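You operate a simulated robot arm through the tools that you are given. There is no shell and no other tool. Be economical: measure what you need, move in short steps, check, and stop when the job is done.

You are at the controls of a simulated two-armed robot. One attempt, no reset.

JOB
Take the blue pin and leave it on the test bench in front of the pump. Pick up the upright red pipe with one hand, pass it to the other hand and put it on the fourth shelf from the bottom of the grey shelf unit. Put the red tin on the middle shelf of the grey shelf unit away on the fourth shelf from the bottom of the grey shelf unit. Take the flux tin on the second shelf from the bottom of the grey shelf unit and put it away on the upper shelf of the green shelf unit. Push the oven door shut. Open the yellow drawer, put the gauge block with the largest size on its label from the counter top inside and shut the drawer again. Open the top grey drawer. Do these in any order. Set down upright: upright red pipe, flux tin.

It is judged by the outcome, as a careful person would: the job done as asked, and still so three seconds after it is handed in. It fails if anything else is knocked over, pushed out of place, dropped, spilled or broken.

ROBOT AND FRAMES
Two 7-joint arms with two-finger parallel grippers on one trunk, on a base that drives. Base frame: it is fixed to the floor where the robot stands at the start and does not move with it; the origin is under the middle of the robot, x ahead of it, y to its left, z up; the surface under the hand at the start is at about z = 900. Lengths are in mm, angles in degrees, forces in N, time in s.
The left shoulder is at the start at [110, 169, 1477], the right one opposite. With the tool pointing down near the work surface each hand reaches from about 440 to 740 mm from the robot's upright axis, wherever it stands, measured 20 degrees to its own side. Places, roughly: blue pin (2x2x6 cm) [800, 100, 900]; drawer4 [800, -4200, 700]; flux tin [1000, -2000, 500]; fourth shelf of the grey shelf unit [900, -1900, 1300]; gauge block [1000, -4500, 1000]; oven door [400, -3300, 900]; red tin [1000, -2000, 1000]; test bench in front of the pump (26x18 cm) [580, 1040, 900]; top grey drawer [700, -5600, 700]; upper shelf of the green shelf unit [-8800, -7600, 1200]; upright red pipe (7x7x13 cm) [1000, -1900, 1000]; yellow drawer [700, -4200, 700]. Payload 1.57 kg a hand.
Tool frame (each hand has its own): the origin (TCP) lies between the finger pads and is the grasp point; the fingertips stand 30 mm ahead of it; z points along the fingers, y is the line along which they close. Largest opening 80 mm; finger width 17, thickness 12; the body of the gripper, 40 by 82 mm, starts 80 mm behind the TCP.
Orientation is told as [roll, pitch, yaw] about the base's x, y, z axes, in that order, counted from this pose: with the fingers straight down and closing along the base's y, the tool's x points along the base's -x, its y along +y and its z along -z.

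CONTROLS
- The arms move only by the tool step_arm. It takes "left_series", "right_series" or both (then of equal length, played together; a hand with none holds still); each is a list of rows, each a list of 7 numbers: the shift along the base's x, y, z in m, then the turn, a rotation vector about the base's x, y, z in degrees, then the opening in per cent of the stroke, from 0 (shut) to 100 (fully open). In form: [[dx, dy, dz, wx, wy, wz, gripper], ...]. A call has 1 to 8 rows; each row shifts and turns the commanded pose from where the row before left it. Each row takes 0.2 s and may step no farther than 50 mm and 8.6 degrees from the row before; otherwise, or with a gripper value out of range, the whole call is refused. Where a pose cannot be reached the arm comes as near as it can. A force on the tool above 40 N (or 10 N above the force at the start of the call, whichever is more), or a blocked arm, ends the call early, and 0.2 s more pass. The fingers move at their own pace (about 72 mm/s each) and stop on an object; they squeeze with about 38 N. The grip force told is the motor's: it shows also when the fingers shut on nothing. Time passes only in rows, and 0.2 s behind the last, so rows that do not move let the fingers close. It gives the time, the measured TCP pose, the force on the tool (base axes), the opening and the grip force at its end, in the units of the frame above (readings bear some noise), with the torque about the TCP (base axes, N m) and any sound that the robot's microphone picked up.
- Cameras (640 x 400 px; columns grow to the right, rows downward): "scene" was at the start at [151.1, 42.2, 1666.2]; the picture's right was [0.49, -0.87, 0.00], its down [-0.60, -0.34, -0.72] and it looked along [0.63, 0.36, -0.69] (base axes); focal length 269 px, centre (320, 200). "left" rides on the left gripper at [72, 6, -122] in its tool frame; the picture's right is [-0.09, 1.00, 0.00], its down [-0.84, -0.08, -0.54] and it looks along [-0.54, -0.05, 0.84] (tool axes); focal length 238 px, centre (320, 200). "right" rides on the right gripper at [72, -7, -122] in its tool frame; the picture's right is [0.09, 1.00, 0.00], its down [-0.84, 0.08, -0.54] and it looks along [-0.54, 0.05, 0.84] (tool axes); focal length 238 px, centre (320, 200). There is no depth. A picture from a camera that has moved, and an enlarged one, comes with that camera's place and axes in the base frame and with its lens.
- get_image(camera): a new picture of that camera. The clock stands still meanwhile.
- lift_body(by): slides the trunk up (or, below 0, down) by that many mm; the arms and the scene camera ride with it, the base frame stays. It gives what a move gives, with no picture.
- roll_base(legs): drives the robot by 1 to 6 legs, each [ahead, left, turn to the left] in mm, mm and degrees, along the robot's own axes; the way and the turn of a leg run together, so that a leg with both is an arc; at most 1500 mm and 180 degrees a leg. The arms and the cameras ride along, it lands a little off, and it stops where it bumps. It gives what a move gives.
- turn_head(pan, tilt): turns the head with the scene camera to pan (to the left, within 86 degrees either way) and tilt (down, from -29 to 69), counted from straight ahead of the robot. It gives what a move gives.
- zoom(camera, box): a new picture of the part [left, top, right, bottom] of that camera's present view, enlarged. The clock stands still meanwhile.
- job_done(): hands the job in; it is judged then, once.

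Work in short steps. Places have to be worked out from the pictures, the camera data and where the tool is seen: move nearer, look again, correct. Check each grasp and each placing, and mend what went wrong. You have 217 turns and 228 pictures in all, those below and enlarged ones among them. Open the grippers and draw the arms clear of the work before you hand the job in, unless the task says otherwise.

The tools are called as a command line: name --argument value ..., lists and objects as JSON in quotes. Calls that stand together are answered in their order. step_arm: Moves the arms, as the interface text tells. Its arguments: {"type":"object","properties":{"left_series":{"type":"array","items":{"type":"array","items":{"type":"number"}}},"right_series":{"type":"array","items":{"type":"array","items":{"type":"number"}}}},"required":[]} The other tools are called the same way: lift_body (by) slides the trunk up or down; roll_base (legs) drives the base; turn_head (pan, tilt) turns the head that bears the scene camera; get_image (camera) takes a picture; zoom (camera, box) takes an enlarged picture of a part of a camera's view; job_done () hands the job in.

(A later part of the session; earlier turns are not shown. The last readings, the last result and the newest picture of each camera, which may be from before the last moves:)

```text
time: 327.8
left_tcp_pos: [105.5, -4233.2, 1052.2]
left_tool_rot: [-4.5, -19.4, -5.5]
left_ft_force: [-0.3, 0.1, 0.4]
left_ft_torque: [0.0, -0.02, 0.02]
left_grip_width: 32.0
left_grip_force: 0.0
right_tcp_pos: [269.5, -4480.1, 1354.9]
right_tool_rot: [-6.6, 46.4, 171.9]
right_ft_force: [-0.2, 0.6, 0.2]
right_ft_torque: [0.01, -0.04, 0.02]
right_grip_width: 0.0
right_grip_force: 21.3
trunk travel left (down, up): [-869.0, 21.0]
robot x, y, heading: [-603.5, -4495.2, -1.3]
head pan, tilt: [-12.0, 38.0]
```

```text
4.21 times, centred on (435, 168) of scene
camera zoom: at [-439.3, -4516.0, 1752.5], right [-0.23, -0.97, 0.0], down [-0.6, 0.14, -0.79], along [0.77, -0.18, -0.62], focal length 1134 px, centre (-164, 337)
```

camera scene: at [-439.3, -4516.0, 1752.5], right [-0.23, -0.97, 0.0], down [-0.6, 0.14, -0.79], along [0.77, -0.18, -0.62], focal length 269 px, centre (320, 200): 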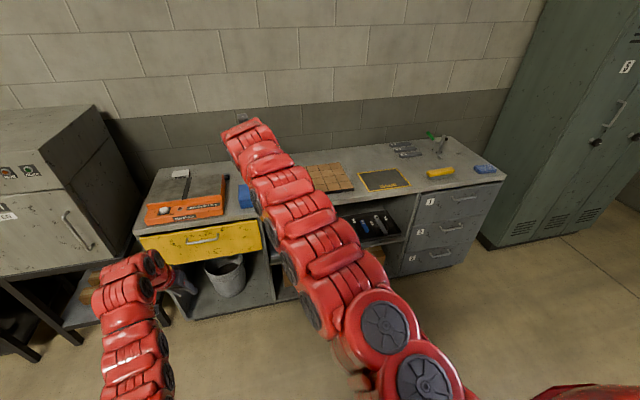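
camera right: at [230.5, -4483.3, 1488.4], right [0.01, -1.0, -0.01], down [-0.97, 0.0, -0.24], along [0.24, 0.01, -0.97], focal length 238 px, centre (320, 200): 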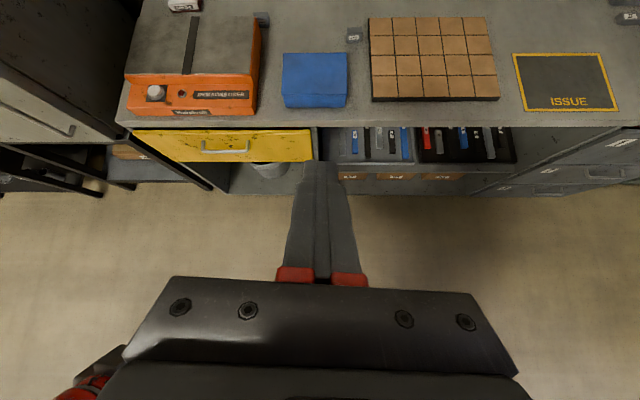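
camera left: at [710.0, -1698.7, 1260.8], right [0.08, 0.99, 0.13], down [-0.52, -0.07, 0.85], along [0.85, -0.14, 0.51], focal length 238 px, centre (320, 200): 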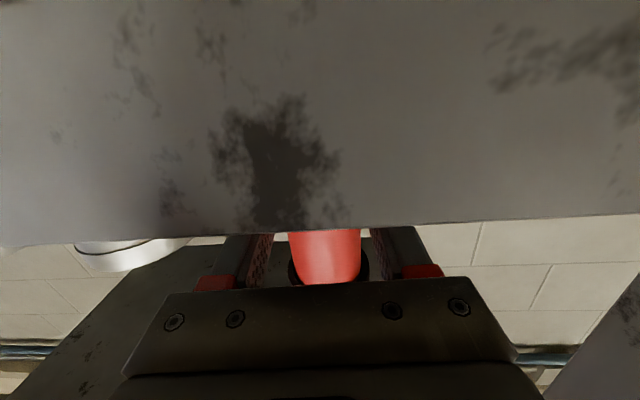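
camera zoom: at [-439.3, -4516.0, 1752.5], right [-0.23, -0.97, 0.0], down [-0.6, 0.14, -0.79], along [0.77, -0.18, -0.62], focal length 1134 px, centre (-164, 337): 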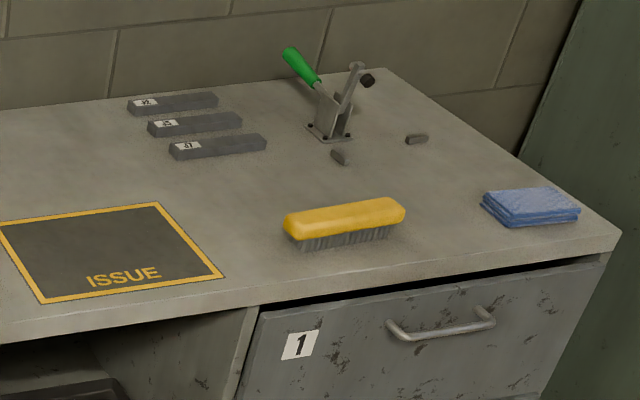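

zoom --camera "right" --box '[240, 0, 288, 30]'

zoom --camera "scene" --box '[425, 145, 473, 175]'

zoom --camera "scene" --box '[385, 135, 425, 160]'

```text
13.33 times, centred on (264, 15) of right
camera zoom: at [230.5, -4483.3, 1488.4], right [0.01, -1.0, -0.01], down [-0.97, 0.0, -0.24], along [0.24, 0.01, -0.97], focal length 3178 px, centre (1067, 2667)
```

zoom: 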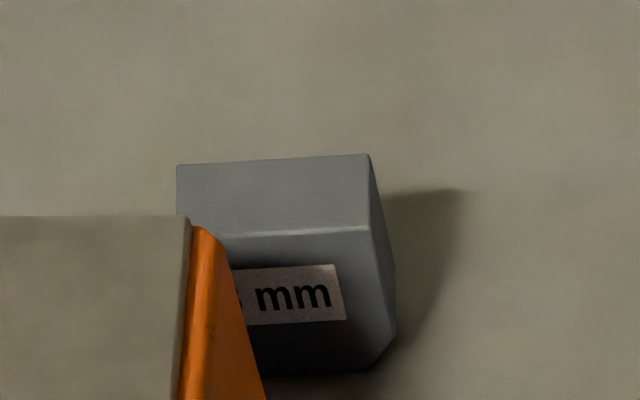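

```text
13.33 times, centred on (449, 160) of scene
camera zoom: at [-439.3, -4516.0, 1752.5], right [-0.23, -0.97, 0.0], down [-0.6, 0.14, -0.79], along [0.77, -0.18, -0.62], focal length 3590 px, centre (-1400, 733)
```

zoom: 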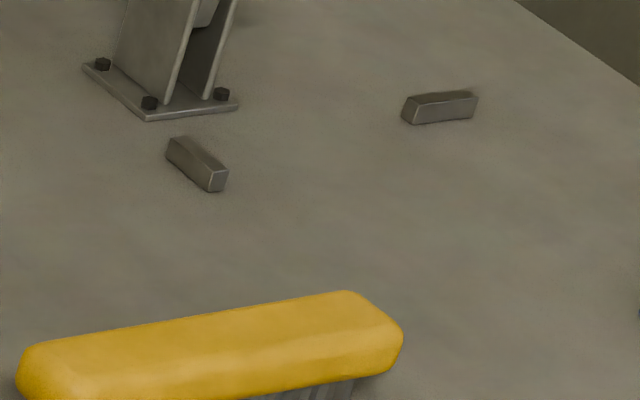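

```text
16.00 times, centred on (405, 148) of scene
camera zoom: at [-439.3, -4516.0, 1752.5], right [-0.23, -0.97, 0.0], down [-0.6, 0.14, -0.79], along [0.77, -0.18, -0.62], focal length 4308 px, centre (-1040, 1040)
```

zoom: 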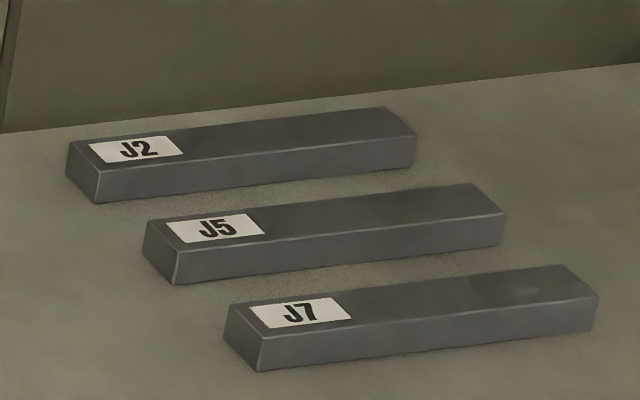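

I need the other block's number and must check for further blocks hidden behind things. Shift left and forward a bit for another overhead view.

roll_base --legs '[[200, 200, 1.3]]'

get_image --camera "right"

```text
time: 329.8
left_tcp_pos: [296.8, -4008.9, 1051.4]
left_tool_rot: [-4.5, -19.5, -3.5]
left_ft_force: [0.6, -0.2, 0.3]
left_ft_torque: [0.03, 0.0, -0.04]
left_grip_width: 31.9
left_grip_force: 0.0
right_tcp_pos: [467.0, -4249.2, 1354.1]
right_tool_rot: [-6.7, 46.5, 173.7]
right_ft_force: [-0.2, -0.5, 0.3]
right_ft_torque: [0.01, 0.01, 0.02]
right_grip_width: 0.3
right_grip_force: 20.9
trunk travel left (down, up): [-869.0, 21.0]
robot x, y, heading: [-402.9, -4289.9, 0.7]
head pan, tilt: [-12.0, 38.0]
```

```text
87 pictures are left
camera right: at [428.3, -4254.6, 1489.3], right [0.04, -1.0, -0.01], down [-0.97, -0.04, -0.24], along [0.24, 0.02, -0.97], focal length 238 px, centre (320, 200)
```

right: 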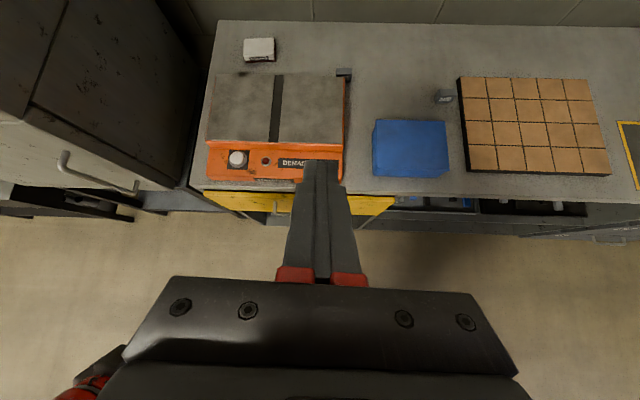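

zoom --camera "right" --box '[320, 55, 376, 90]'

roll_base --legs '[[170, -110, 0]]'

get_image --camera "right"

```text
11.43 times, centred on (348, 72) of right
camera zoom: at [428.3, -4254.6, 1489.3], right [0.04, -1.0, -0.01], down [-0.97, -0.04, -0.24], along [0.24, 0.02, -0.97], focal length 2724 px, centre (0, 1657)
```

zoom: 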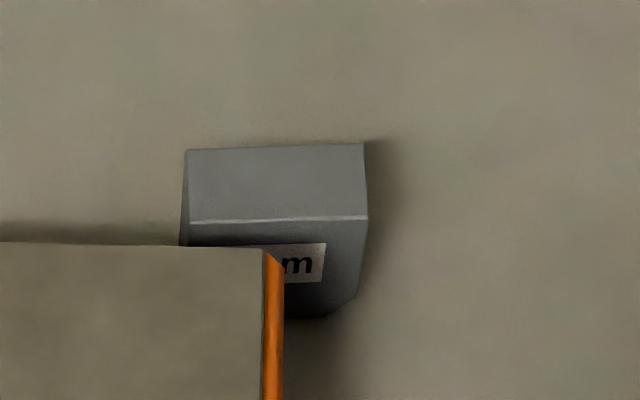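

```text
time: 331.4
left_tcp_pos: [461.2, -4113.1, 1051.1]
left_tool_rot: [-4.5, -19.5, -3.1]
left_ft_force: [-0.4, -0.7, 0.1]
left_ft_torque: [-0.01, -0.02, 0.0]
left_grip_width: 32.0
left_grip_force: 0.2
right_tcp_pos: [633.3, -4352.1, 1354.6]
right_tool_rot: [-6.5, 46.5, 174.2]
right_ft_force: [0.3, 0.7, 0.4]
right_ft_torque: [0.02, -0.02, 0.01]
right_grip_width: 0.0
right_grip_force: 21.1
trunk travel left (down, up): [-869.0, 21.0]
robot x, y, heading: [-236.4, -4404.9, 0.7]
head pan, tilt: [-12.0, 38.0]
```

```text
85 pictures are left
camera right: at [594.4, -4357.0, 1489.8], right [0.05, -1.0, -0.01], down [-0.97, -0.04, -0.24], along [0.24, 0.02, -0.97], focal length 238 px, centre (320, 200)
```

right: 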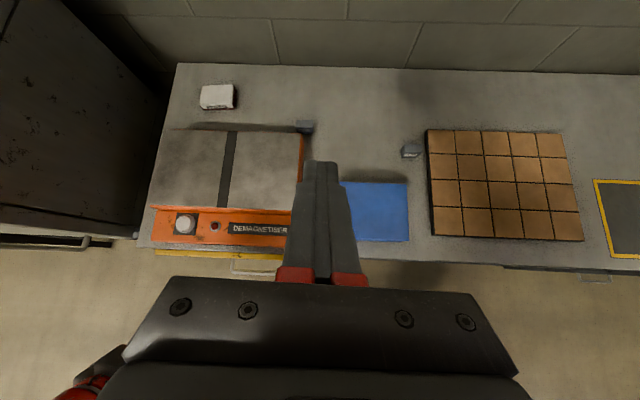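

Two gauge blocks so far: "10 mm" at (881,-4576) and one at (938,-4296). To read the latter I view from farther right.

roll_base --legs '[[-250, -520, 0]]'

get_image --camera "right"

```text
time: 334.7
left_tcp_pos: [223.3, -4643.9, 1050.5]
left_tool_rot: [-4.5, -19.3, -3.0]
left_ft_force: [0.2, 1.3, 0.2]
left_ft_torque: [0.0, -0.02, -0.01]
left_grip_width: 31.8
left_grip_force: 0.1
right_tcp_pos: [397.5, -4883.0, 1353.4]
right_tool_rot: [-6.6, 46.3, 174.4]
right_ft_force: [0.6, 0.4, -0.4]
right_ft_torque: [0.01, -0.02, 0.04]
right_grip_width: 0.1
right_grip_force: 21.7
trunk travel left (down, up): [-869.0, 21.0]
robot x, y, heading: [-473.0, -4938.9, 1.0]
head pan, tilt: [-12.0, 38.0]
```

```text
84 pictures are left
camera right: at [358.0, -4888.2, 1488.4], right [0.05, -1.0, -0.01], down [-0.97, -0.05, -0.24], along [0.24, 0.02, -0.97], focal length 238 px, centre (320, 200)
```

right: 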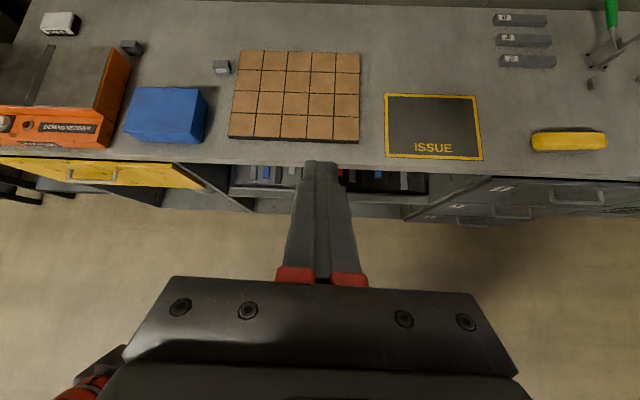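

zoom --camera "right" --box '[112, 32, 152, 57]'

zoom --camera "right" --box '[480, 0, 640, 100]'

```text
16.00 times, centred on (132, 44) of right
camera zoom: at [358.0, -4888.2, 1488.4], right [0.05, -1.0, -0.01], down [-0.97, -0.05, -0.24], along [0.24, 0.02, -0.97], focal length 3814 px, centre (3328, 2688)
```

zoom: 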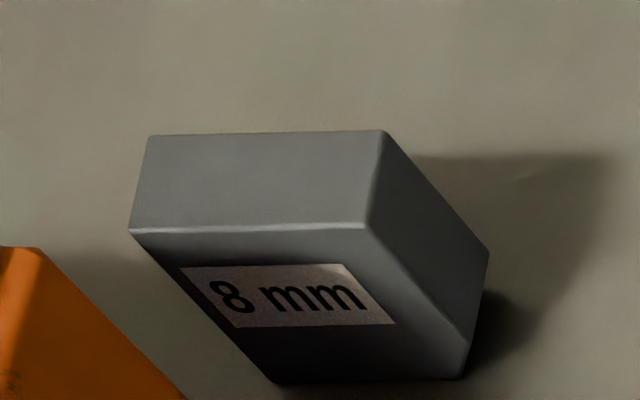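

```text
4.00 times, centred on (560, 50) of right
camera zoom: at [358.0, -4888.2, 1488.4], right [0.05, -1.0, -0.01], down [-0.97, -0.05, -0.24], along [0.24, 0.02, -0.97], focal length 953 px, centre (-640, 800)
```

zoom: 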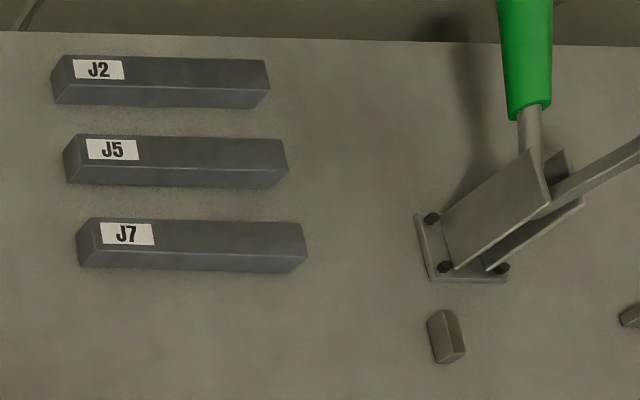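

The 10 mm block (≈43×22×30 mm) at about (875,-4571) is the largest. I set the left hand vertical and bring it over the block.

step_arm --left_series '[[0, 0, 0, 0, 6.5, 0, 90], [0, 0, 0, 0, 6.5, 0, 90], [0, 0, 0, 0, 6.5, 0, 90], [0, 0, 0, 0, 0, 0, 90]]'

roll_base --legs '[[580, 73, -1.0]]'

get_image --camera "left"

```text
time: 335.7
left_tcp_pos: [218.7, -4646.5, 1051.4]
left_tool_rot: [-5.5, 0.2, -2.8]
left_ft_force: [1.1, 0.7, 0.0]
left_ft_torque: [-0.03, 0.0, 0.02]
left_grip_width: 72.3
left_grip_force: 0.0
left hand out of reach, approached as far as the arm can: row 3
right_tcp_pos: [397.4, -4884.2, 1353.4]
right_tool_rot: [-6.6, 46.4, 174.4]
right_ft_force: [-0.4, 0.2, -0.2]
right_ft_torque: [0.0, 0.01, -0.02]
right_grip_width: 0.1
right_grip_force: 21.1
trunk travel left (down, up): [-869.0, 21.0]
robot x, y, heading: [-474.6, -4937.9, 0.9]
head pan, tilt: [-12.0, 38.0]
```

```text
time: 339.0
left_tcp_pos: [798.5, -4574.4, 1052.3]
left_tool_rot: [-5.4, 0.0, -3.5]
left_ft_force: [0.5, -0.3, 0.1]
left_ft_torque: [-0.01, -0.02, -0.01]
left_grip_width: 72.0
left_grip_force: 0.0
right_tcp_pos: [975.1, -4815.5, 1353.7]
right_tool_rot: [-6.5, 46.4, 173.7]
right_ft_force: [-0.3, 0.1, -0.1]
right_ft_torque: [0.02, -0.03, 0.02]
right_grip_width: 0.1
right_grip_force: 21.8
trunk travel left (down, up): [-869.0, 21.0]
robot x, y, heading: [102.6, -4857.4, 0.3]
head pan, tilt: [-12.0, 38.0]
```

```text
81 pictures are left
camera left: at [728.3, -4552.9, 1172.7], right [0.15, 0.98, -0.09], down [0.83, -0.08, 0.55], along [0.53, -0.16, -0.83], focal length 238 px, centre (320, 200)
```

left: 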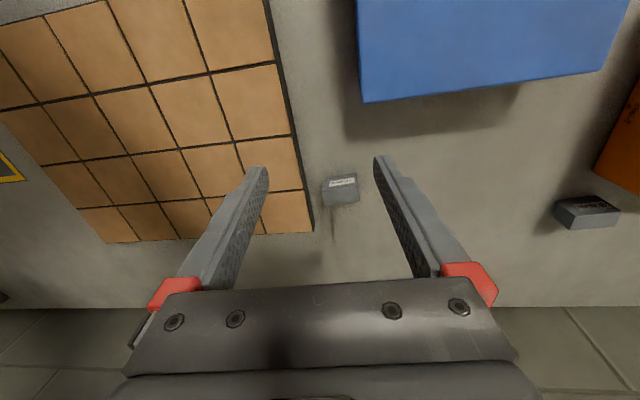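

Block at (870,-4573), tray edge only 20 mm away on one side, so I'll grip across its 22 mm depth: level the tool and turn it 90°.

step_arm --left_series '[[0, 0, 0, 5.4, 0, 0, 70], [0, 0, 0, 0, 0, -8.5, 70], [0, 0, 0, 0, 0, -8.5, 70], [0, 0, 0, 0, 0, -8.5, 70], [0, 0, 0, 0, 0, -8.5, 70], [0, 0, 0, 0, 0, -8.5, 70], [0, 0, 0, 0, 0, -8.5, 70], [0, 0, 0, 0, 0, -8.5, 70]]'

step_arm --left_series '[[0.025, 0, 0, 0, 0, -8.5, 70], [0.025, 0, 0, 0, 0, -8.5, 70], [0.021, 0.001, 0, 0, 0, -8.5, 70], [0, 0, -0.03, 0, 0, 0, 70], [0, 0, 0, 0, 0, 0, 70]]'

get_image --camera "left"

```text
time: 340.8
left_tcp_pos: [799.3, -4573.1, 1051.6]
left_tool_rot: [0.1, 0.4, -63.0]
left_ft_force: [0.5, 0.2, -0.6]
left_ft_torque: [0.03, -0.01, -0.03]
left_grip_width: 55.9
left_grip_force: 0.0
right_tcp_pos: [975.1, -4814.8, 1353.2]
right_tool_rot: [-6.5, 46.5, 173.9]
right_ft_force: [-0.4, -0.2, 0.0]
right_ft_torque: [0.04, 0.01, 0.0]
right_grip_width: 0.0
right_grip_force: 21.3
trunk travel left (down, up): [-869.0, 21.0]
robot x, y, heading: [103.5, -4855.8, 0.5]
head pan, tilt: [-12.0, 38.0]
```

```text
time: 342.0
left_tcp_pos: [801.8, -4585.5, 1031.8]
left_tool_rot: [-0.1, 0.3, -81.8]
left_ft_force: [-0.1, -0.6, 0.2]
left_ft_torque: [0.0, 0.02, -0.02]
left_grip_width: 55.9
left_grip_force: 0.0
left hand out of reach, approached as far as the arm can: row 1, 2, 3
right_tcp_pos: [975.8, -4813.4, 1354.7]
right_tool_rot: [-6.7, 46.4, 173.9]
right_ft_force: [0.4, -0.9, 0.2]
right_ft_torque: [-0.01, 0.0, 0.02]
right_grip_width: 0.1
right_grip_force: 21.6
trunk travel left (down, up): [-869.0, 21.0]
robot x, y, heading: [106.0, -4862.2, 0.4]
head pan, tilt: [-12.0, 38.0]
```

```text
80 pictures are left
camera left: at [798.0, -4514.5, 1153.5], right [1.0, 0.05, 0.0], down [0.04, -0.84, 0.54], along [0.02, -0.54, -0.84], focal length 238 px, centre (320, 200)
```

left: 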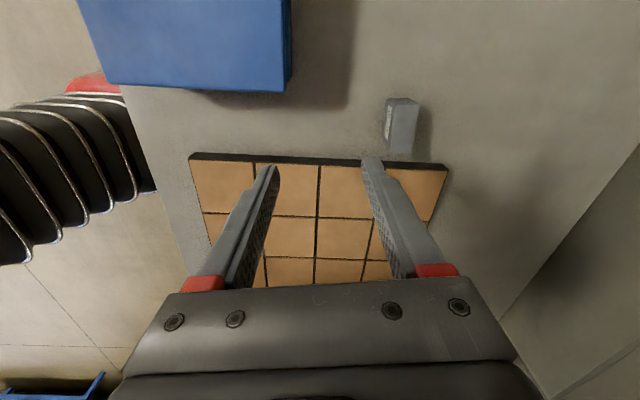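

Block at (876,-4566). The arm is at reach, so the base goes 72 mm forward; the hand shifts 18 mm in y.

roll_base --legs '[[72, 0, 0]]'

step_arm --left_series '[[0, 0.018, 0, 0, 0, 0, 70], [0, 0, -0.03, 0, 0, -4, 70], [0, 0, 0, 0, 0, 0, 70]]'

get_image --camera "left"

```text
time: 343.1
left_tcp_pos: [867.4, -4584.5, 1033.2]
left_tool_rot: [0.0, 0.4, -81.8]
left_ft_force: [-0.1, -0.4, 0.6]
left_ft_torque: [0.0, -0.01, 0.03]
left_grip_width: 55.8
left_grip_force: 0.0
right_tcp_pos: [1040.2, -4812.1, 1357.3]
right_tool_rot: [-6.7, 46.6, 173.8]
right_ft_force: [-0.4, -0.4, -0.6]
right_ft_torque: [-0.02, -0.03, 0.02]
right_grip_width: 0.0
right_grip_force: 21.6
trunk travel left (down, up): [-869.0, 21.0]
robot x, y, heading: [171.2, -4858.2, 0.2]
head pan, tilt: [-12.0, 38.0]
```

```text
time: 343.9
left_tcp_pos: [864.5, -4563.7, 1000.5]
left_tool_rot: [-0.3, 0.3, -85.8]
left_ft_force: [0.8, -0.5, 0.5]
left_ft_torque: [-0.03, -0.01, -0.02]
left_grip_width: 55.8
left_grip_force: 0.1
left hand out of reach, approached as far as the arm can: row 2
right_tcp_pos: [1048.1, -4813.1, 1351.9]
right_tool_rot: [-6.5, 46.4, 173.8]
right_ft_force: [-0.5, 0.5, 0.0]
right_ft_torque: [-0.02, 0.0, -0.01]
right_grip_width: 0.1
right_grip_force: 21.3
trunk travel left (down, up): [-869.0, 21.0]
robot x, y, heading: [177.1, -4855.3, 0.4]
head pan, tilt: [-12.0, 38.0]
```

```text
79 pictures are left
camera left: at [866.8, -4492.8, 1123.9], right [1.0, -0.02, -0.01], down [-0.01, -0.84, 0.54], along [-0.02, -0.54, -0.84], focal length 238 px, centre (320, 200)
```

left: 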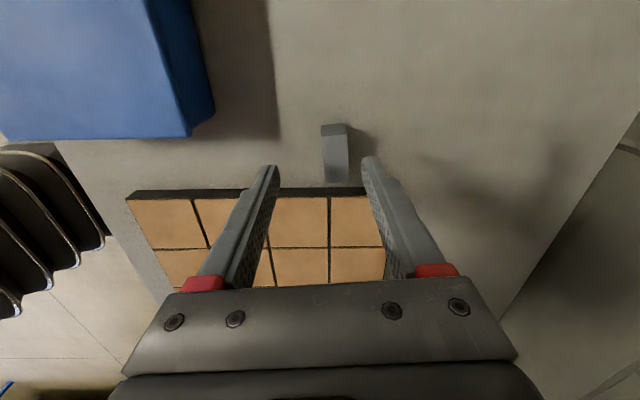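

Block centre (876,-4573). Base 35 mm further forward for arm reach.

roll_base --legs '[[35, 0, 0]]'

step_arm --left_series '[[-0.02, -0.009, -0.02, 0, 0, 0, 70], [0, 0, -0.02, 0, 0, -2, 70], [0, 0, 0, 0, 0, 0, 70]]'

get_image --camera "left"

```text
time: 344.7
left_tcp_pos: [892.3, -4562.9, 1006.1]
left_tool_rot: [0.3, 0.3, -85.9]
left_ft_force: [0.2, 0.2, 0.4]
left_ft_torque: [0.0, -0.04, 0.03]
left_grip_width: 55.8
left_grip_force: 0.0
right_tcp_pos: [1073.3, -4812.4, 1359.4]
right_tool_rot: [-6.7, 46.8, 173.8]
right_ft_force: [-0.5, 0.3, 0.3]
right_ft_torque: [-0.04, -0.02, 0.0]
right_grip_width: 0.0
right_grip_force: 21.0
trunk travel left (down, up): [-869.0, 21.0]
robot x, y, heading: [208.4, -4854.6, 0.5]
head pan, tilt: [-12.0, 38.0]
```

```text
time: 345.5
left_tcp_pos: [878.8, -4572.1, 961.0]
left_tool_rot: [-0.2, 0.3, -87.8]
left_ft_force: [0.1, -1.0, -0.5]
left_ft_torque: [-0.05, 0.03, 0.03]
left_grip_width: 56.0
left_grip_force: 0.1
right_tcp_pos: [1081.0, -4811.8, 1353.0]
right_tool_rot: [-6.6, 46.4, 173.9]
right_ft_force: [-0.4, -0.6, 0.3]
right_ft_torque: [-0.01, -0.01, -0.05]
right_grip_width: 0.0
right_grip_force: 20.9
trunk travel left (down, up): [-869.0, 21.0]
robot x, y, heading: [208.2, -4851.4, 0.2]
head pan, tilt: [-12.0, 38.0]
```

```text
78 pictures are left
camera left: at [882.3, -4501.0, 1083.3], right [1.0, -0.05, 0.0], down [-0.04, -0.84, 0.54], along [-0.03, -0.54, -0.84], focal length 238 px, centre (320, 200)
```

left: 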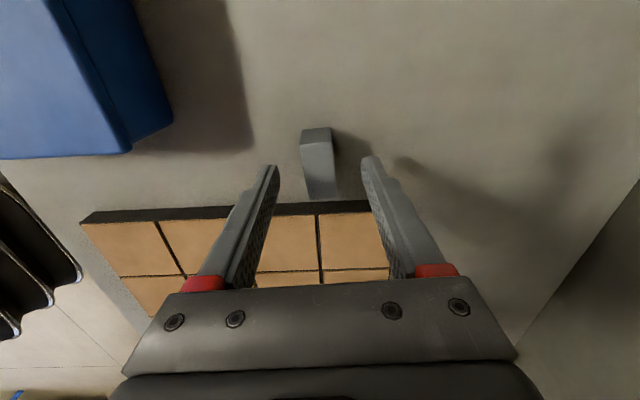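

Aligned. Small yaw correction, descend to z≈941 and close.

step_arm --left_series '[[-0.001, 0, -0.01, 0, 0, 3, 70], [0, 0, -0.01, 0, 0, 0, 70], [0, 0, 0, 0, 0, 0, 0], [0, 0, 0, 0, 0, 0, 0], [0, 0, 0, 0, 0, 0, 0]]'

get_image --camera "left"

```text
time: 346.7
left_tcp_pos: [876.0, -4572.6, 941.8]
left_tool_rot: [-0.2, 0.4, -84.8]
left_ft_force: [0.0, -0.3, -0.2]
left_ft_torque: [0.03, 0.01, 0.0]
left_grip_width: 21.2
left_grip_force: 34.9
right_tcp_pos: [1079.8, -4811.4, 1355.0]
right_tool_rot: [-6.6, 46.5, 174.0]
right_ft_force: [-0.4, -0.3, 0.4]
right_ft_torque: [0.01, 0.01, -0.01]
right_grip_width: 0.0
right_grip_force: 21.5
trunk travel left (down, up): [-869.0, 21.0]
robot x, y, heading: [207.1, -4859.4, 0.3]
head pan, tilt: [-12.0, 38.0]
```

```text
77 pictures are left
camera left: at [875.6, -4500.9, 1064.6], right [1.0, 0.0, 0.0], down [0.0, -0.84, 0.54], along [0.0, -0.54, -0.84], focal length 238 px, centre (320, 200)
```

left: 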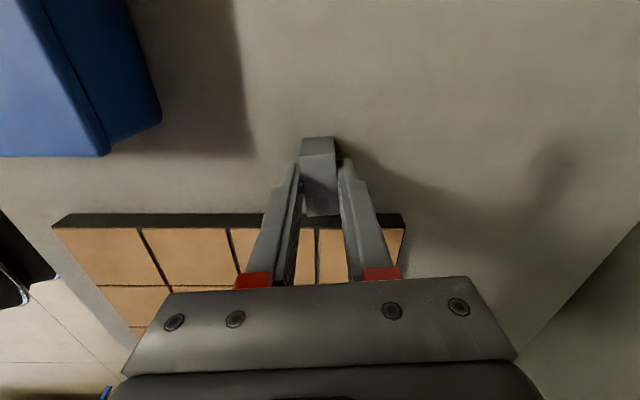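

Block gripped (21 mm). Lift and back away from the counter.

step_arm --left_series '[[0, 0, 0.03, 0, 0, 0, 0], [0, 0, 0.04, 0, 0, 0, 0], [0, 0, 0.03, 0, 0, 0, 0]]'

roll_base --legs '[[-600, 0, 0]]'

step_arm --right_series '[[0, 0, -0.03, 0, -8.5, 0, 40], [0, 0, -0.03, 0, -8.5, 0, 40], [0, 0, -0.03, 0, -8.5, 0, 40], [0, 0, -0.03, 0, -8.5, 0, 40], [0, 0, -0.03, 0, -8.5, 0, 40], [0, 0, 0, 8.5, 0, 0, 40], [0, 0, 0, 8.5, 0, 0, 40], [0, 0, 0, 8.5, 0, 0, 40]]'

step_arm --right_series '[[0, 0, 0, 8.5, 0, 0, 60], [0, 0, 0, 8.5, 0, 0, 60], [0, 0, 0, 8.5, 0, 0, 60], [0, 0, 0, 8.5, 0, 0, 60], [0, 0, 0, 8.5, 0, 0, 60], [0, 0, 0, 8.5, 0, 0, 60], [0, 0, 0, 8.5, 0, 0, 60], [0, 0, 0, 5, 0, 0, 60]]'

get_image --camera "right"

```text
time: 347.5
left_tcp_pos: [873.7, -4573.1, 1043.8]
left_tool_rot: [-0.2, 0.4, -84.9]
left_ft_force: [-1.1, -0.5, -3.1]
left_ft_torque: [0.01, 0.0, 0.03]
left_grip_width: 21.4
left_grip_force: 34.6
right_tcp_pos: [1080.1, -4812.0, 1352.9]
right_tool_rot: [-6.7, 46.4, 174.0]
right_ft_force: [-0.8, 0.3, -0.3]
right_ft_torque: [0.02, -0.02, -0.01]
right_grip_width: 0.0
right_grip_force: 21.2
trunk travel left (down, up): [-869.0, 21.0]
robot x, y, heading: [208.0, -4851.2, 0.6]
head pan, tilt: [-12.0, 38.0]
```

```text
time: 350.9
left_tcp_pos: [272.0, -4576.9, 1041.4]
left_tool_rot: [-0.3, 0.3, -84.7]
left_ft_force: [-0.4, 0.1, -2.6]
left_ft_torque: [-0.02, 0.01, 0.0]
left_grip_width: 21.7
left_grip_force: 34.7
right_tcp_pos: [478.3, -4814.3, 1353.2]
right_tool_rot: [-6.6, 46.4, 174.0]
right_ft_force: [-0.6, 0.0, 0.1]
right_ft_torque: [-0.02, -0.01, 0.0]
right_grip_width: 0.1
right_grip_force: 21.0
trunk travel left (down, up): [-869.0, 21.0]
robot x, y, heading: [-393.4, -4863.3, 0.6]
head pan, tilt: [-12.0, 38.0]
```

```text
time: 352.7
left_tcp_pos: [272.2, -4576.8, 1042.5]
left_tool_rot: [-0.2, 0.2, -84.7]
left_ft_force: [-0.2, 0.0, -2.0]
left_ft_torque: [0.0, -0.03, 0.01]
left_grip_width: 21.5
left_grip_force: 34.8
right_tcp_pos: [478.2, -4818.7, 1207.3]
right_tool_rot: [-90.6, 60.2, 91.9]
right_ft_force: [-0.2, -0.3, 0.8]
right_ft_torque: [0.04, -0.02, 0.03]
right_grip_width: 31.9
right_grip_force: 0.0
right hand out of reach, approached as far as the arm can: row 5
trunk travel left (down, up): [-869.0, 21.0]
robot x, y, heading: [-392.8, -4862.0, 0.6]
head pan, tilt: [-12.0, 38.0]
```

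```text
time: 354.5
left_tcp_pos: [270.8, -4577.6, 1043.3]
left_tool_rot: [-0.1, 0.3, -84.7]
left_ft_force: [-0.4, -0.3, -1.8]
left_ft_torque: [0.0, 0.0, 0.0]
left_grip_width: 21.6
left_grip_force: 34.6
right_tcp_pos: [477.3, -4818.1, 1207.0]
right_tool_rot: [-92.4, -4.3, 90.8]
right_ft_force: [1.2, 0.2, 0.2]
right_ft_torque: [-0.01, 0.01, 0.02]
right_grip_width: 48.1
right_grip_force: 0.0
trunk travel left (down, up): [-869.0, 21.0]
robot x, y, heading: [-393.7, -4864.9, 0.6]
head pan, tilt: [-12.0, 38.0]
```

```text
76 pictures are left
camera right: at [356.3, -4892.6, 1202.9], right [0.04, -0.02, -1.0], down [-0.55, 0.83, -0.04], along [0.83, 0.55, 0.02], focal length 238 px, centre (320, 200)
```

right: 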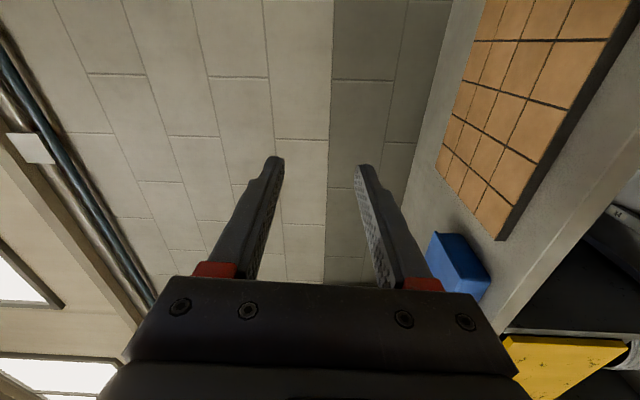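

Right hand is in drawer-grip pose. Lower the trunk and go in front of the yellow drawer handle.

lift_body --by -400

roll_base --legs '[[-60, 640, -0.6]]'

turn_head --pan 0 --tilt 30

get_image --camera "scene"

get_image --camera "right"

```text
time: 358.4
left_tcp_pos: [271.8, -4577.0, 642.3]
left_tool_rot: [-0.2, 0.3, -84.7]
left_ft_force: [-0.3, 0.0, -1.2]
left_ft_torque: [0.0, 0.0, -0.04]
left_grip_width: 21.7
left_grip_force: 34.7
right_tcp_pos: [476.6, -4818.1, 806.0]
right_tool_rot: [-92.3, -4.1, 90.9]
right_ft_force: [-0.2, 0.7, -0.4]
right_ft_torque: [0.0, -0.01, -0.02]
right_grip_width: 48.2
right_grip_force: 0.1
trunk travel left (down, up): [-469.0, 421.0]
robot x, y, heading: [-394.1, -4862.7, 0.6]
head pan, tilt: [-12.0, 38.0]
```

```text
time: 361.9
left_tcp_pos: [209.9, -3941.9, 642.3]
left_tool_rot: [-0.2, 0.3, -85.3]
left_ft_force: [0.1, -0.1, -1.6]
left_ft_torque: [0.01, -0.01, -0.03]
left_grip_width: 21.4
left_grip_force: 34.6
right_tcp_pos: [415.8, -4186.0, 807.4]
right_tool_rot: [-92.3, -4.1, 90.2]
right_ft_force: [-0.1, 1.1, -0.5]
right_ft_torque: [0.01, 0.03, 0.0]
right_grip_width: 47.9
right_grip_force: 0.0
trunk travel left (down, up): [-469.0, 421.0]
robot x, y, heading: [-456.0, -4222.9, -0.2]
head pan, tilt: [-12.0, 38.0]
```

```text
time: 362.7
left_tcp_pos: [211.2, -3942.0, 642.6]
left_tool_rot: [-0.1, 0.2, -85.2]
left_ft_force: [-0.2, -0.7, -2.0]
left_ft_torque: [0.02, -0.01, -0.02]
left_grip_width: 21.6
left_grip_force: 34.5
right_tcp_pos: [414.8, -4186.7, 807.4]
right_tool_rot: [-92.4, -4.2, 90.1]
right_ft_force: [-0.8, -1.0, -0.9]
right_ft_torque: [-0.03, 0.0, 0.0]
right_grip_width: 48.0
right_grip_force: 0.0
trunk travel left (down, up): [-469.0, 421.0]
robot x, y, heading: [-459.9, -4221.2, 0.0]
head pan, tilt: [0.0, 30.0]
```

```text
75 pictures are left
camera scene: at [-287.6, -4220.1, 1364.8], right [0.0, -1.0, 0.0], down [-0.5, 0.0, -0.87], along [0.87, 0.0, -0.5], focal length 269 px, centre (320, 200)
```

scene: 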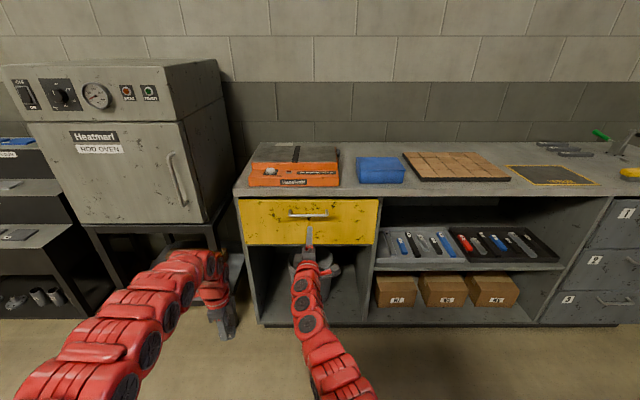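

```text
74 pictures are left
camera right: at [292.2, -4259.9, 803.0], right [0.04, -0.02, -1.0], down [-0.54, 0.84, -0.04], along [0.84, 0.54, 0.02], focal length 238 px, centre (320, 200)
```

right: 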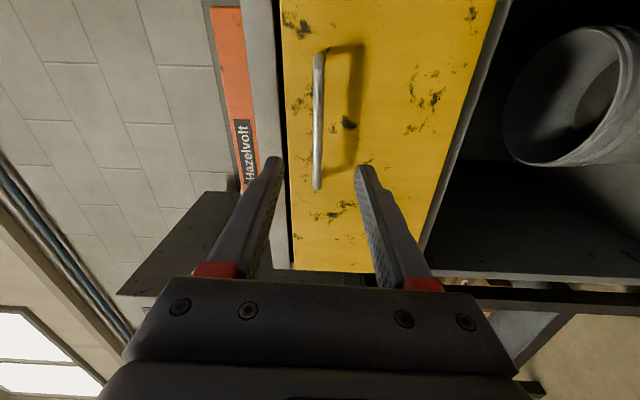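

Handle at about (570,-4175,810). Align the hand in height and roll forward to just short of it.

step_arm --right_series '[[0, 0.01, 0.004, 0, 0, 0, 70], [0, 0, 0, 0, 0, 0, 70]]'

roll_base --legs '[[110, 0, 0]]'

get_image --camera "right"

```text
time: 363.3
left_tcp_pos: [211.1, -3943.8, 644.4]
left_tool_rot: [-0.1, 0.3, -85.3]
left_ft_force: [-0.6, 0.2, -2.4]
left_ft_torque: [0.0, -0.03, 0.0]
left_grip_width: 21.3
left_grip_force: 34.6
right_tcp_pos: [414.5, -4174.8, 810.0]
right_tool_rot: [-92.3, -4.2, 90.2]
right_ft_force: [-1.1, 0.4, 0.3]
right_ft_torque: [0.07, -0.01, -0.03]
right_grip_width: 56.1
right_grip_force: 0.2
trunk travel left (down, up): [-469.0, 421.0]
robot x, y, heading: [-457.3, -4222.3, 0.1]
head pan, tilt: [0.0, 30.0]
```

```text
time: 364.5
left_tcp_pos: [326.5, -3944.3, 642.2]
left_tool_rot: [-0.2, 0.3, -85.4]
left_ft_force: [0.3, -0.3, -3.2]
left_ft_torque: [0.04, 0.03, 0.02]
left_grip_width: 21.5
left_grip_force: 35.0
right_tcp_pos: [528.9, -4176.6, 809.0]
right_tool_rot: [-92.1, -4.1, 90.2]
right_ft_force: [0.9, 0.3, 0.1]
right_ft_torque: [0.01, -0.03, 0.02]
right_grip_width: 55.9
right_grip_force: 0.0
trunk travel left (down, up): [-469.0, 421.0]
robot x, y, heading: [-344.4, -4220.4, -0.1]
head pan, tilt: [0.0, 30.0]
```

```text
73 pictures are left
camera right: at [407.3, -4249.7, 805.4], right [0.04, -0.02, -1.0], down [-0.54, 0.84, -0.04], along [0.84, 0.54, 0.02], focal length 238 px, centre (320, 200)
```

right: 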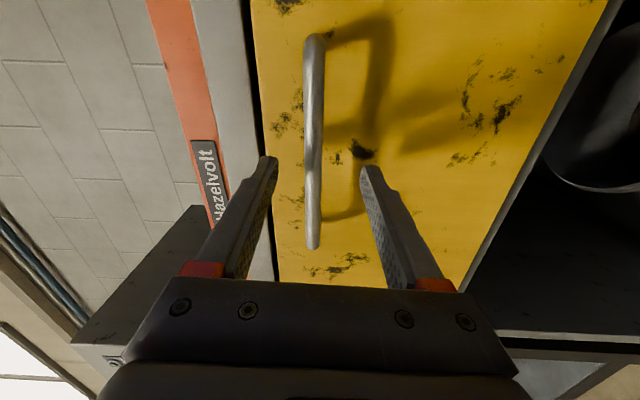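

Bar lies between the fingers; advance 36 mm and close.

step_arm --right_series '[[0.018, 0, 0.001, 0, 0, 0, 70], [0.018, 0, 0.001, 0, 0, 0, 70], [0, 0, 0, 0, 0, 0, 70], [0, 0, 0, 0, 0, 0, 0], [0, 0, 0, 0, 0, 0, 0], [0, 0, 0, 0, 0, 0, 0], [0, 0, 0, 0, 0, 0, 0]]'

get_image --camera "right"

```text
time: 366.1
left_tcp_pos: [323.9, -3944.2, 640.9]
left_tool_rot: [-0.2, 0.3, -85.3]
left_ft_force: [0.2, 0.8, -2.0]
left_ft_torque: [0.04, 0.01, -0.01]
left_grip_width: 21.7
left_grip_force: 34.5
right_tcp_pos: [552.5, -4176.0, 814.7]
right_tool_rot: [-92.1, -4.1, 90.2]
right_ft_force: [-1.4, -0.9, -4.1]
right_ft_torque: [-0.58, 0.05, 0.21]
right_grip_width: 12.8
right_grip_force: 30.0
right hand out of reach, approached as far as the arm can: row 2
trunk travel left (down, up): [-469.0, 421.0]
robot x, y, heading: [-343.6, -4219.2, -0.2]
head pan, tilt: [0.0, 30.0]
```

```text
72 pictures are left
camera right: at [430.2, -4249.5, 810.9], right [0.04, -0.02, -1.0], down [-0.54, 0.84, -0.04], along [0.84, 0.54, 0.02], focal length 238 px, centre (320, 200)
```

right: 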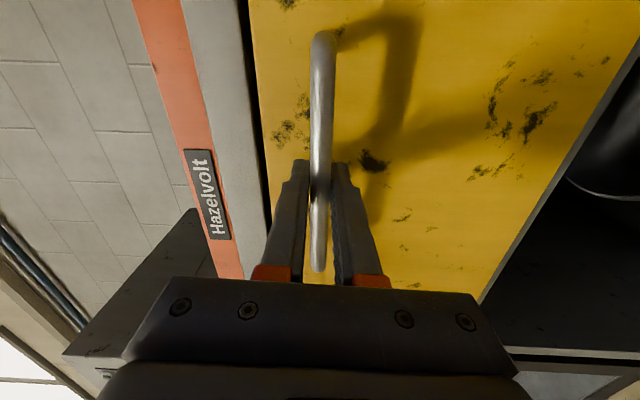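

Handle gripped (12.8 mm). I pull by rolling back.

roll_base --legs '[[-120, 0, 0]]'

get_image --camera "right"

```text
time: 367.3
left_tcp_pos: [203.9, -3943.0, 642.5]
left_tool_rot: [-0.2, 0.3, -85.3]
left_ft_force: [0.4, 0.1, -2.8]
left_ft_torque: [0.0, -0.04, 0.02]
left_grip_width: 21.8
left_grip_force: 34.9
right_tcp_pos: [430.0, -4176.3, 815.8]
right_tool_rot: [-92.2, -4.1, 90.2]
right_ft_force: [1.4, -1.0, -4.6]
right_ft_torque: [-0.5, -0.01, -0.06]
right_grip_width: 12.7
right_grip_force: 29.9
trunk travel left (down, up): [-469.0, 421.0]
robot x, y, heading: [-465.3, -4220.6, -0.6]
head pan, tilt: [0.0, 30.0]
```

```text
71 pictures are left
camera right: at [308.7, -4249.5, 810.9], right [0.04, -0.02, -1.0], down [-0.54, 0.84, -0.04], along [0.84, 0.54, 0.02], focal length 238 px, centre (320, 200)
```

right: 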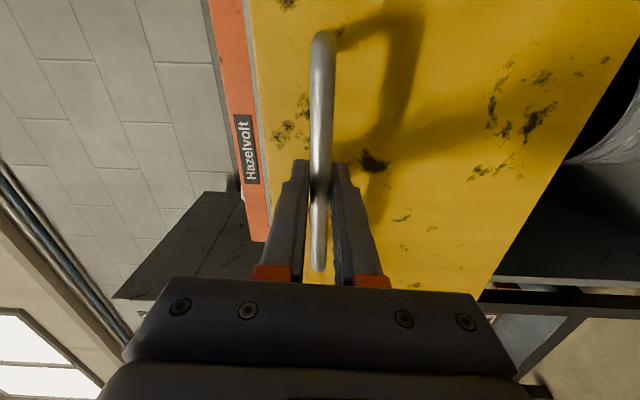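

Drawer follows. Pull a further 130 mm.

roll_base --legs '[[-130, 0, 0.4]]'

get_image --camera "scene"

```text
time: 368.6
left_tcp_pos: [73.9, -3940.2, 642.7]
left_tool_rot: [-0.2, 0.5, -84.9]
left_ft_force: [-0.1, 0.4, -1.3]
left_ft_torque: [0.0, -0.03, -0.03]
left_grip_width: 21.5
left_grip_force: 34.8
right_tcp_pos: [302.5, -4173.4, 813.9]
right_tool_rot: [-92.2, -4.3, 90.5]
right_ft_force: [0.6, -21.9, -3.0]
right_ft_torque: [-0.53, -0.01, -0.06]
right_grip_width: 13.2
right_grip_force: 29.9
trunk travel left (down, up): [-469.0, 421.0]
robot x, y, heading: [-593.1, -4221.9, 0.3]
head pan, tilt: [0.0, 30.0]
```

```text
70 pictures are left
camera scene: at [-422.4, -4222.1, 1364.9], right [0.01, -1.0, 0.0], down [-0.5, 0.0, -0.87], along [0.87, 0.01, -0.5], focal length 269 px, centre (320, 200)
```

scene: 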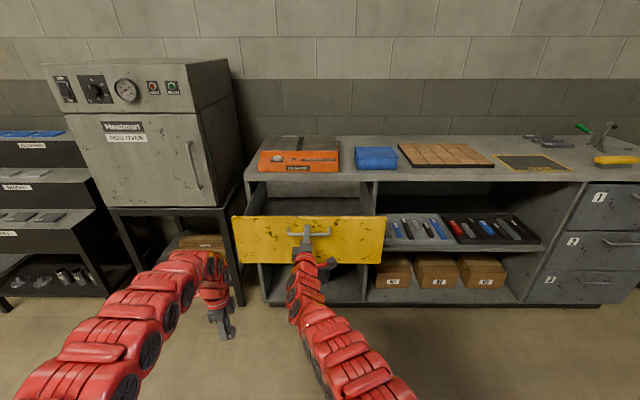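

Drawer open 250 mm. I release the handle, back off a little, and raise the trunk.

step_arm --right_series '[[0, 0, 0, 0, 0, 0, 60], [0, 0, 0, 0, 0, 0, 60], [0, 0, 0, 0, 0, 0, 60]]'

roll_base --legs '[[-110, 0, 0]]'

lift_body --by 400

roll_base --legs '[[0, -205, 0], [300, 0, 0]]'

get_image --camera "left"

get_image --camera "scene"

```text
time: 369.4
left_tcp_pos: [74.0, -3938.9, 642.7]
left_tool_rot: [-0.2, 0.2, -84.9]
left_ft_force: [0.4, 1.4, -3.2]
left_ft_torque: [0.01, -0.01, -0.01]
left_grip_width: 21.4
left_grip_force: 34.1
right_tcp_pos: [303.9, -4172.5, 815.2]
right_tool_rot: [-92.1, -4.1, 90.5]
right_ft_force: [1.1, 0.4, 0.7]
right_ft_torque: [-0.01, -0.01, 0.02]
right_grip_width: 48.1
right_grip_force: 0.0
trunk travel left (down, up): [-469.0, 421.0]
robot x, y, heading: [-597.5, -4220.4, 0.6]
head pan, tilt: [0.0, 30.0]
```

```text
time: 370.6
left_tcp_pos: [-39.0, -3939.4, 644.3]
left_tool_rot: [0.0, 0.2, -84.8]
left_ft_force: [-0.5, 0.9, -2.1]
left_ft_torque: [0.0, -0.06, 0.02]
left_grip_width: 21.5
left_grip_force: 34.8
right_tcp_pos: [189.6, -4170.5, 815.6]
right_tool_rot: [-92.2, -4.1, 90.6]
right_ft_force: [-0.1, -0.1, -0.6]
right_ft_torque: [0.01, 0.01, -0.02]
right_grip_width: 48.2
right_grip_force: 0.1
trunk travel left (down, up): [-469.0, 421.0]
robot x, y, heading: [-700.7, -4222.3, 0.5]
head pan, tilt: [0.0, 30.0]
```

```text
time: 374.4
left_tcp_pos: [-37.8, -3938.0, 1042.9]
left_tool_rot: [-0.2, 0.2, -84.8]
left_ft_force: [-0.7, -0.2, -2.2]
left_ft_torque: [0.03, -0.02, -0.03]
left_grip_width: 21.3
left_grip_force: 34.9
right_tcp_pos: [192.4, -4171.8, 1214.9]
right_tool_rot: [-92.3, -4.2, 90.6]
right_ft_force: [0.0, -0.1, 0.2]
right_ft_torque: [0.0, 0.0, 0.01]
right_grip_width: 47.8
right_grip_force: 0.0
trunk travel left (down, up): [-869.0, 21.0]
robot x, y, heading: [-703.9, -4224.0, 0.5]
head pan, tilt: [0.0, 30.0]
```

```text
time: 377.7
left_tcp_pos: [248.4, -4134.4, 1043.6]
left_tool_rot: [-0.2, 0.3, -84.2]
left_ft_force: [-0.3, 0.1, -2.2]
left_ft_torque: [0.01, -0.01, 0.01]
left_grip_width: 21.7
left_grip_force: 35.1
right_tcp_pos: [481.9, -4364.8, 1215.1]
right_tool_rot: [-92.3, -4.0, 91.2]
right_ft_force: [-0.4, -0.3, 1.4]
right_ft_torque: [0.0, -0.01, -0.03]
right_grip_width: 48.0
right_grip_force: 0.1
trunk travel left (down, up): [-869.0, 21.0]
robot x, y, heading: [-410.6, -4425.9, 1.1]
head pan, tilt: [0.0, 30.0]
```

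```text
69 pictures are left
camera left: at [249.5, -4063.3, 1166.3], right [1.0, 0.01, 0.0], down [0.01, -0.84, 0.54], along [0.0, -0.54, -0.84], focal length 238 px, centre (320, 200)
```

left: 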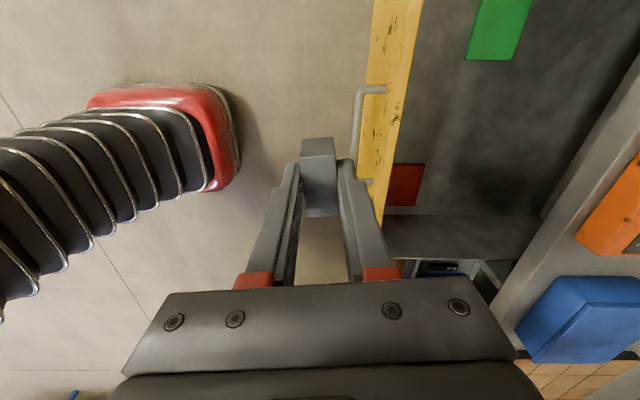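

```text
68 pictures are left
camera scene: at [-243.6, -4421.0, 1765.1], right [0.02, -1.0, 0.0], down [-0.5, -0.01, -0.87], along [0.87, 0.02, -0.5], focal length 269 px, centre (320, 200)
```

scene: 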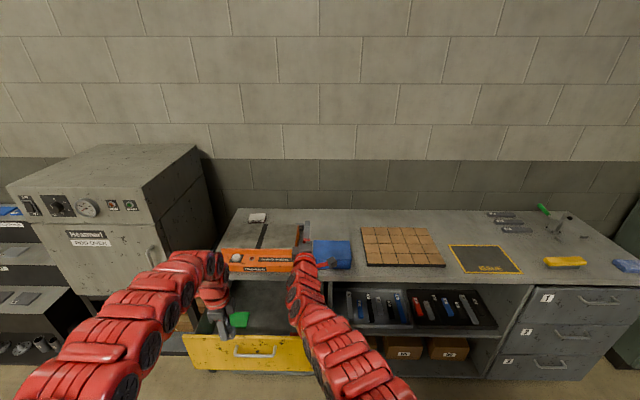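

The drawer holds a green and a red item; the spot (475,-4170) is free. I raise the right arm out of the way, move in, then lower the trunk.

step_arm --right_series '[[0, 0, 0.045, 0, 0, 0, 30], [0, 0, 0.045, 0, 0, 0, 30], [0, 0, 0.045, 0, 0, 0, 30], [0, 0, 0.03, 0, 0, 0, 30]]'

roll_base --legs '[[225, -36, -1.0]]'

get_image --camera "left"

```text
time: 378.7
left_tcp_pos: [249.6, -4134.2, 1043.2]
left_tool_rot: [-0.2, 0.5, -84.0]
left_ft_force: [-0.7, -0.4, -2.0]
left_ft_torque: [0.02, -0.02, 0.01]
left_grip_width: 21.4
left_grip_force: 34.6
right_tcp_pos: [479.0, -4366.5, 1381.6]
right_tool_rot: [-92.1, -4.1, 91.3]
right_ft_force: [0.2, 0.0, -0.7]
right_ft_torque: [-0.01, -0.03, 0.02]
right_grip_width: 23.9
right_grip_force: 0.0
trunk travel left (down, up): [-869.0, 21.0]
robot x, y, heading: [-411.1, -4421.1, 1.2]
head pan, tilt: [0.0, 30.0]
```

```text
time: 380.4
left_tcp_pos: [482.8, -4178.2, 1044.1]
left_tool_rot: [-0.2, 0.3, -85.2]
left_ft_force: [-0.5, -0.1, -2.7]
left_ft_torque: [-0.02, 0.01, 0.0]
left_grip_width: 21.2
left_grip_force: 34.9
right_tcp_pos: [707.4, -4414.7, 1382.8]
right_tool_rot: [-92.2, -4.1, 90.1]
right_ft_force: [-0.5, -1.0, 0.1]
right_ft_torque: [0.0, 0.02, -0.01]
right_grip_width: 24.0
right_grip_force: 0.0
trunk travel left (down, up): [-869.0, 21.0]
robot x, y, heading: [-183.8, -4459.0, -0.0]
head pan, tilt: [0.0, 30.0]
```

```text
67 pictures are left
camera left: at [482.4, -4107.5, 1166.3], right [1.0, -0.01, 0.0], down [-0.01, -0.84, 0.54], along [-0.01, -0.54, -0.84], focal length 238 px, centre (320, 200)
```

left: 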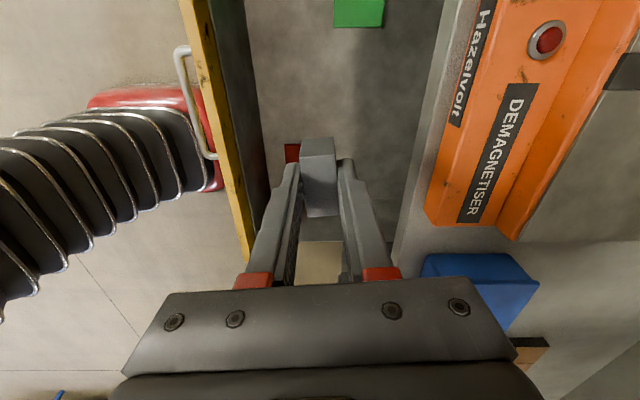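

Right over the drawer's free middle. Lower the trunk, then the arm.

lift_body --by -250

step_arm --left_series '[[-0.008, 0, -0.02, 0, 0, 0, 0], [0, 0, -0.03, 0, 0, 0, 0], [0, 0, 0, 0, 0, 0, 0]]'

get_image --camera "left"

```text
time: 383.0
left_tcp_pos: [481.3, -4180.1, 793.0]
left_tool_rot: [-0.2, 0.2, -85.2]
left_ft_force: [0.2, 0.0, -2.0]
left_ft_torque: [0.01, 0.0, 0.03]
left_grip_width: 21.6
left_grip_force: 34.3
right_tcp_pos: [708.7, -4415.0, 1131.4]
right_tool_rot: [-92.0, -4.2, 90.2]
right_ft_force: [-0.4, 0.1, 0.6]
right_ft_torque: [0.0, 0.01, 0.01]
right_grip_width: 24.1
right_grip_force: 0.0
trunk travel left (down, up): [-619.0, 271.0]
robot x, y, heading: [-184.9, -4458.0, 0.2]
head pan, tilt: [0.0, 30.0]
```

```text
time: 383.8
left_tcp_pos: [474.6, -4177.7, 743.9]
left_tool_rot: [-0.2, 0.4, -85.2]
left_ft_force: [0.3, 0.4, -1.8]
left_ft_torque: [0.02, 0.0, -0.03]
left_grip_width: 21.5
left_grip_force: 34.8
right_tcp_pos: [706.7, -4414.0, 1131.9]
right_tool_rot: [-92.2, -4.2, 90.2]
right_ft_force: [-0.4, 0.3, -0.3]
right_ft_torque: [0.03, 0.02, -0.02]
right_grip_width: 24.3
right_grip_force: 0.0
trunk travel left (down, up): [-619.0, 271.0]
robot x, y, heading: [-184.2, -4457.4, 0.3]
head pan, tilt: [0.0, 30.0]
```

```text
66 pictures are left
camera left: at [475.1, -4105.5, 866.5], right [1.0, -0.01, 0.0], down [0.0, -0.84, 0.54], along [-0.01, -0.54, -0.84], focal length 238 px, centre (320, 200)
```

left: 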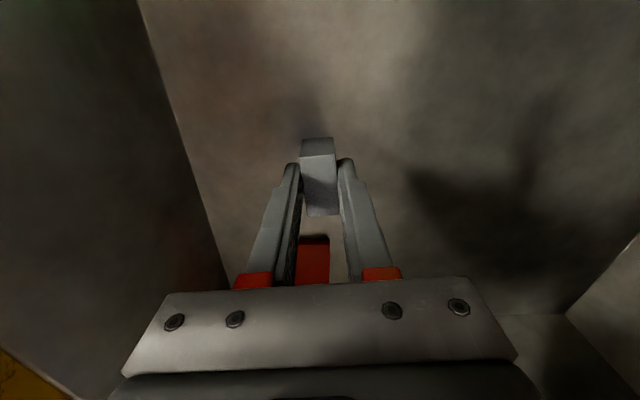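

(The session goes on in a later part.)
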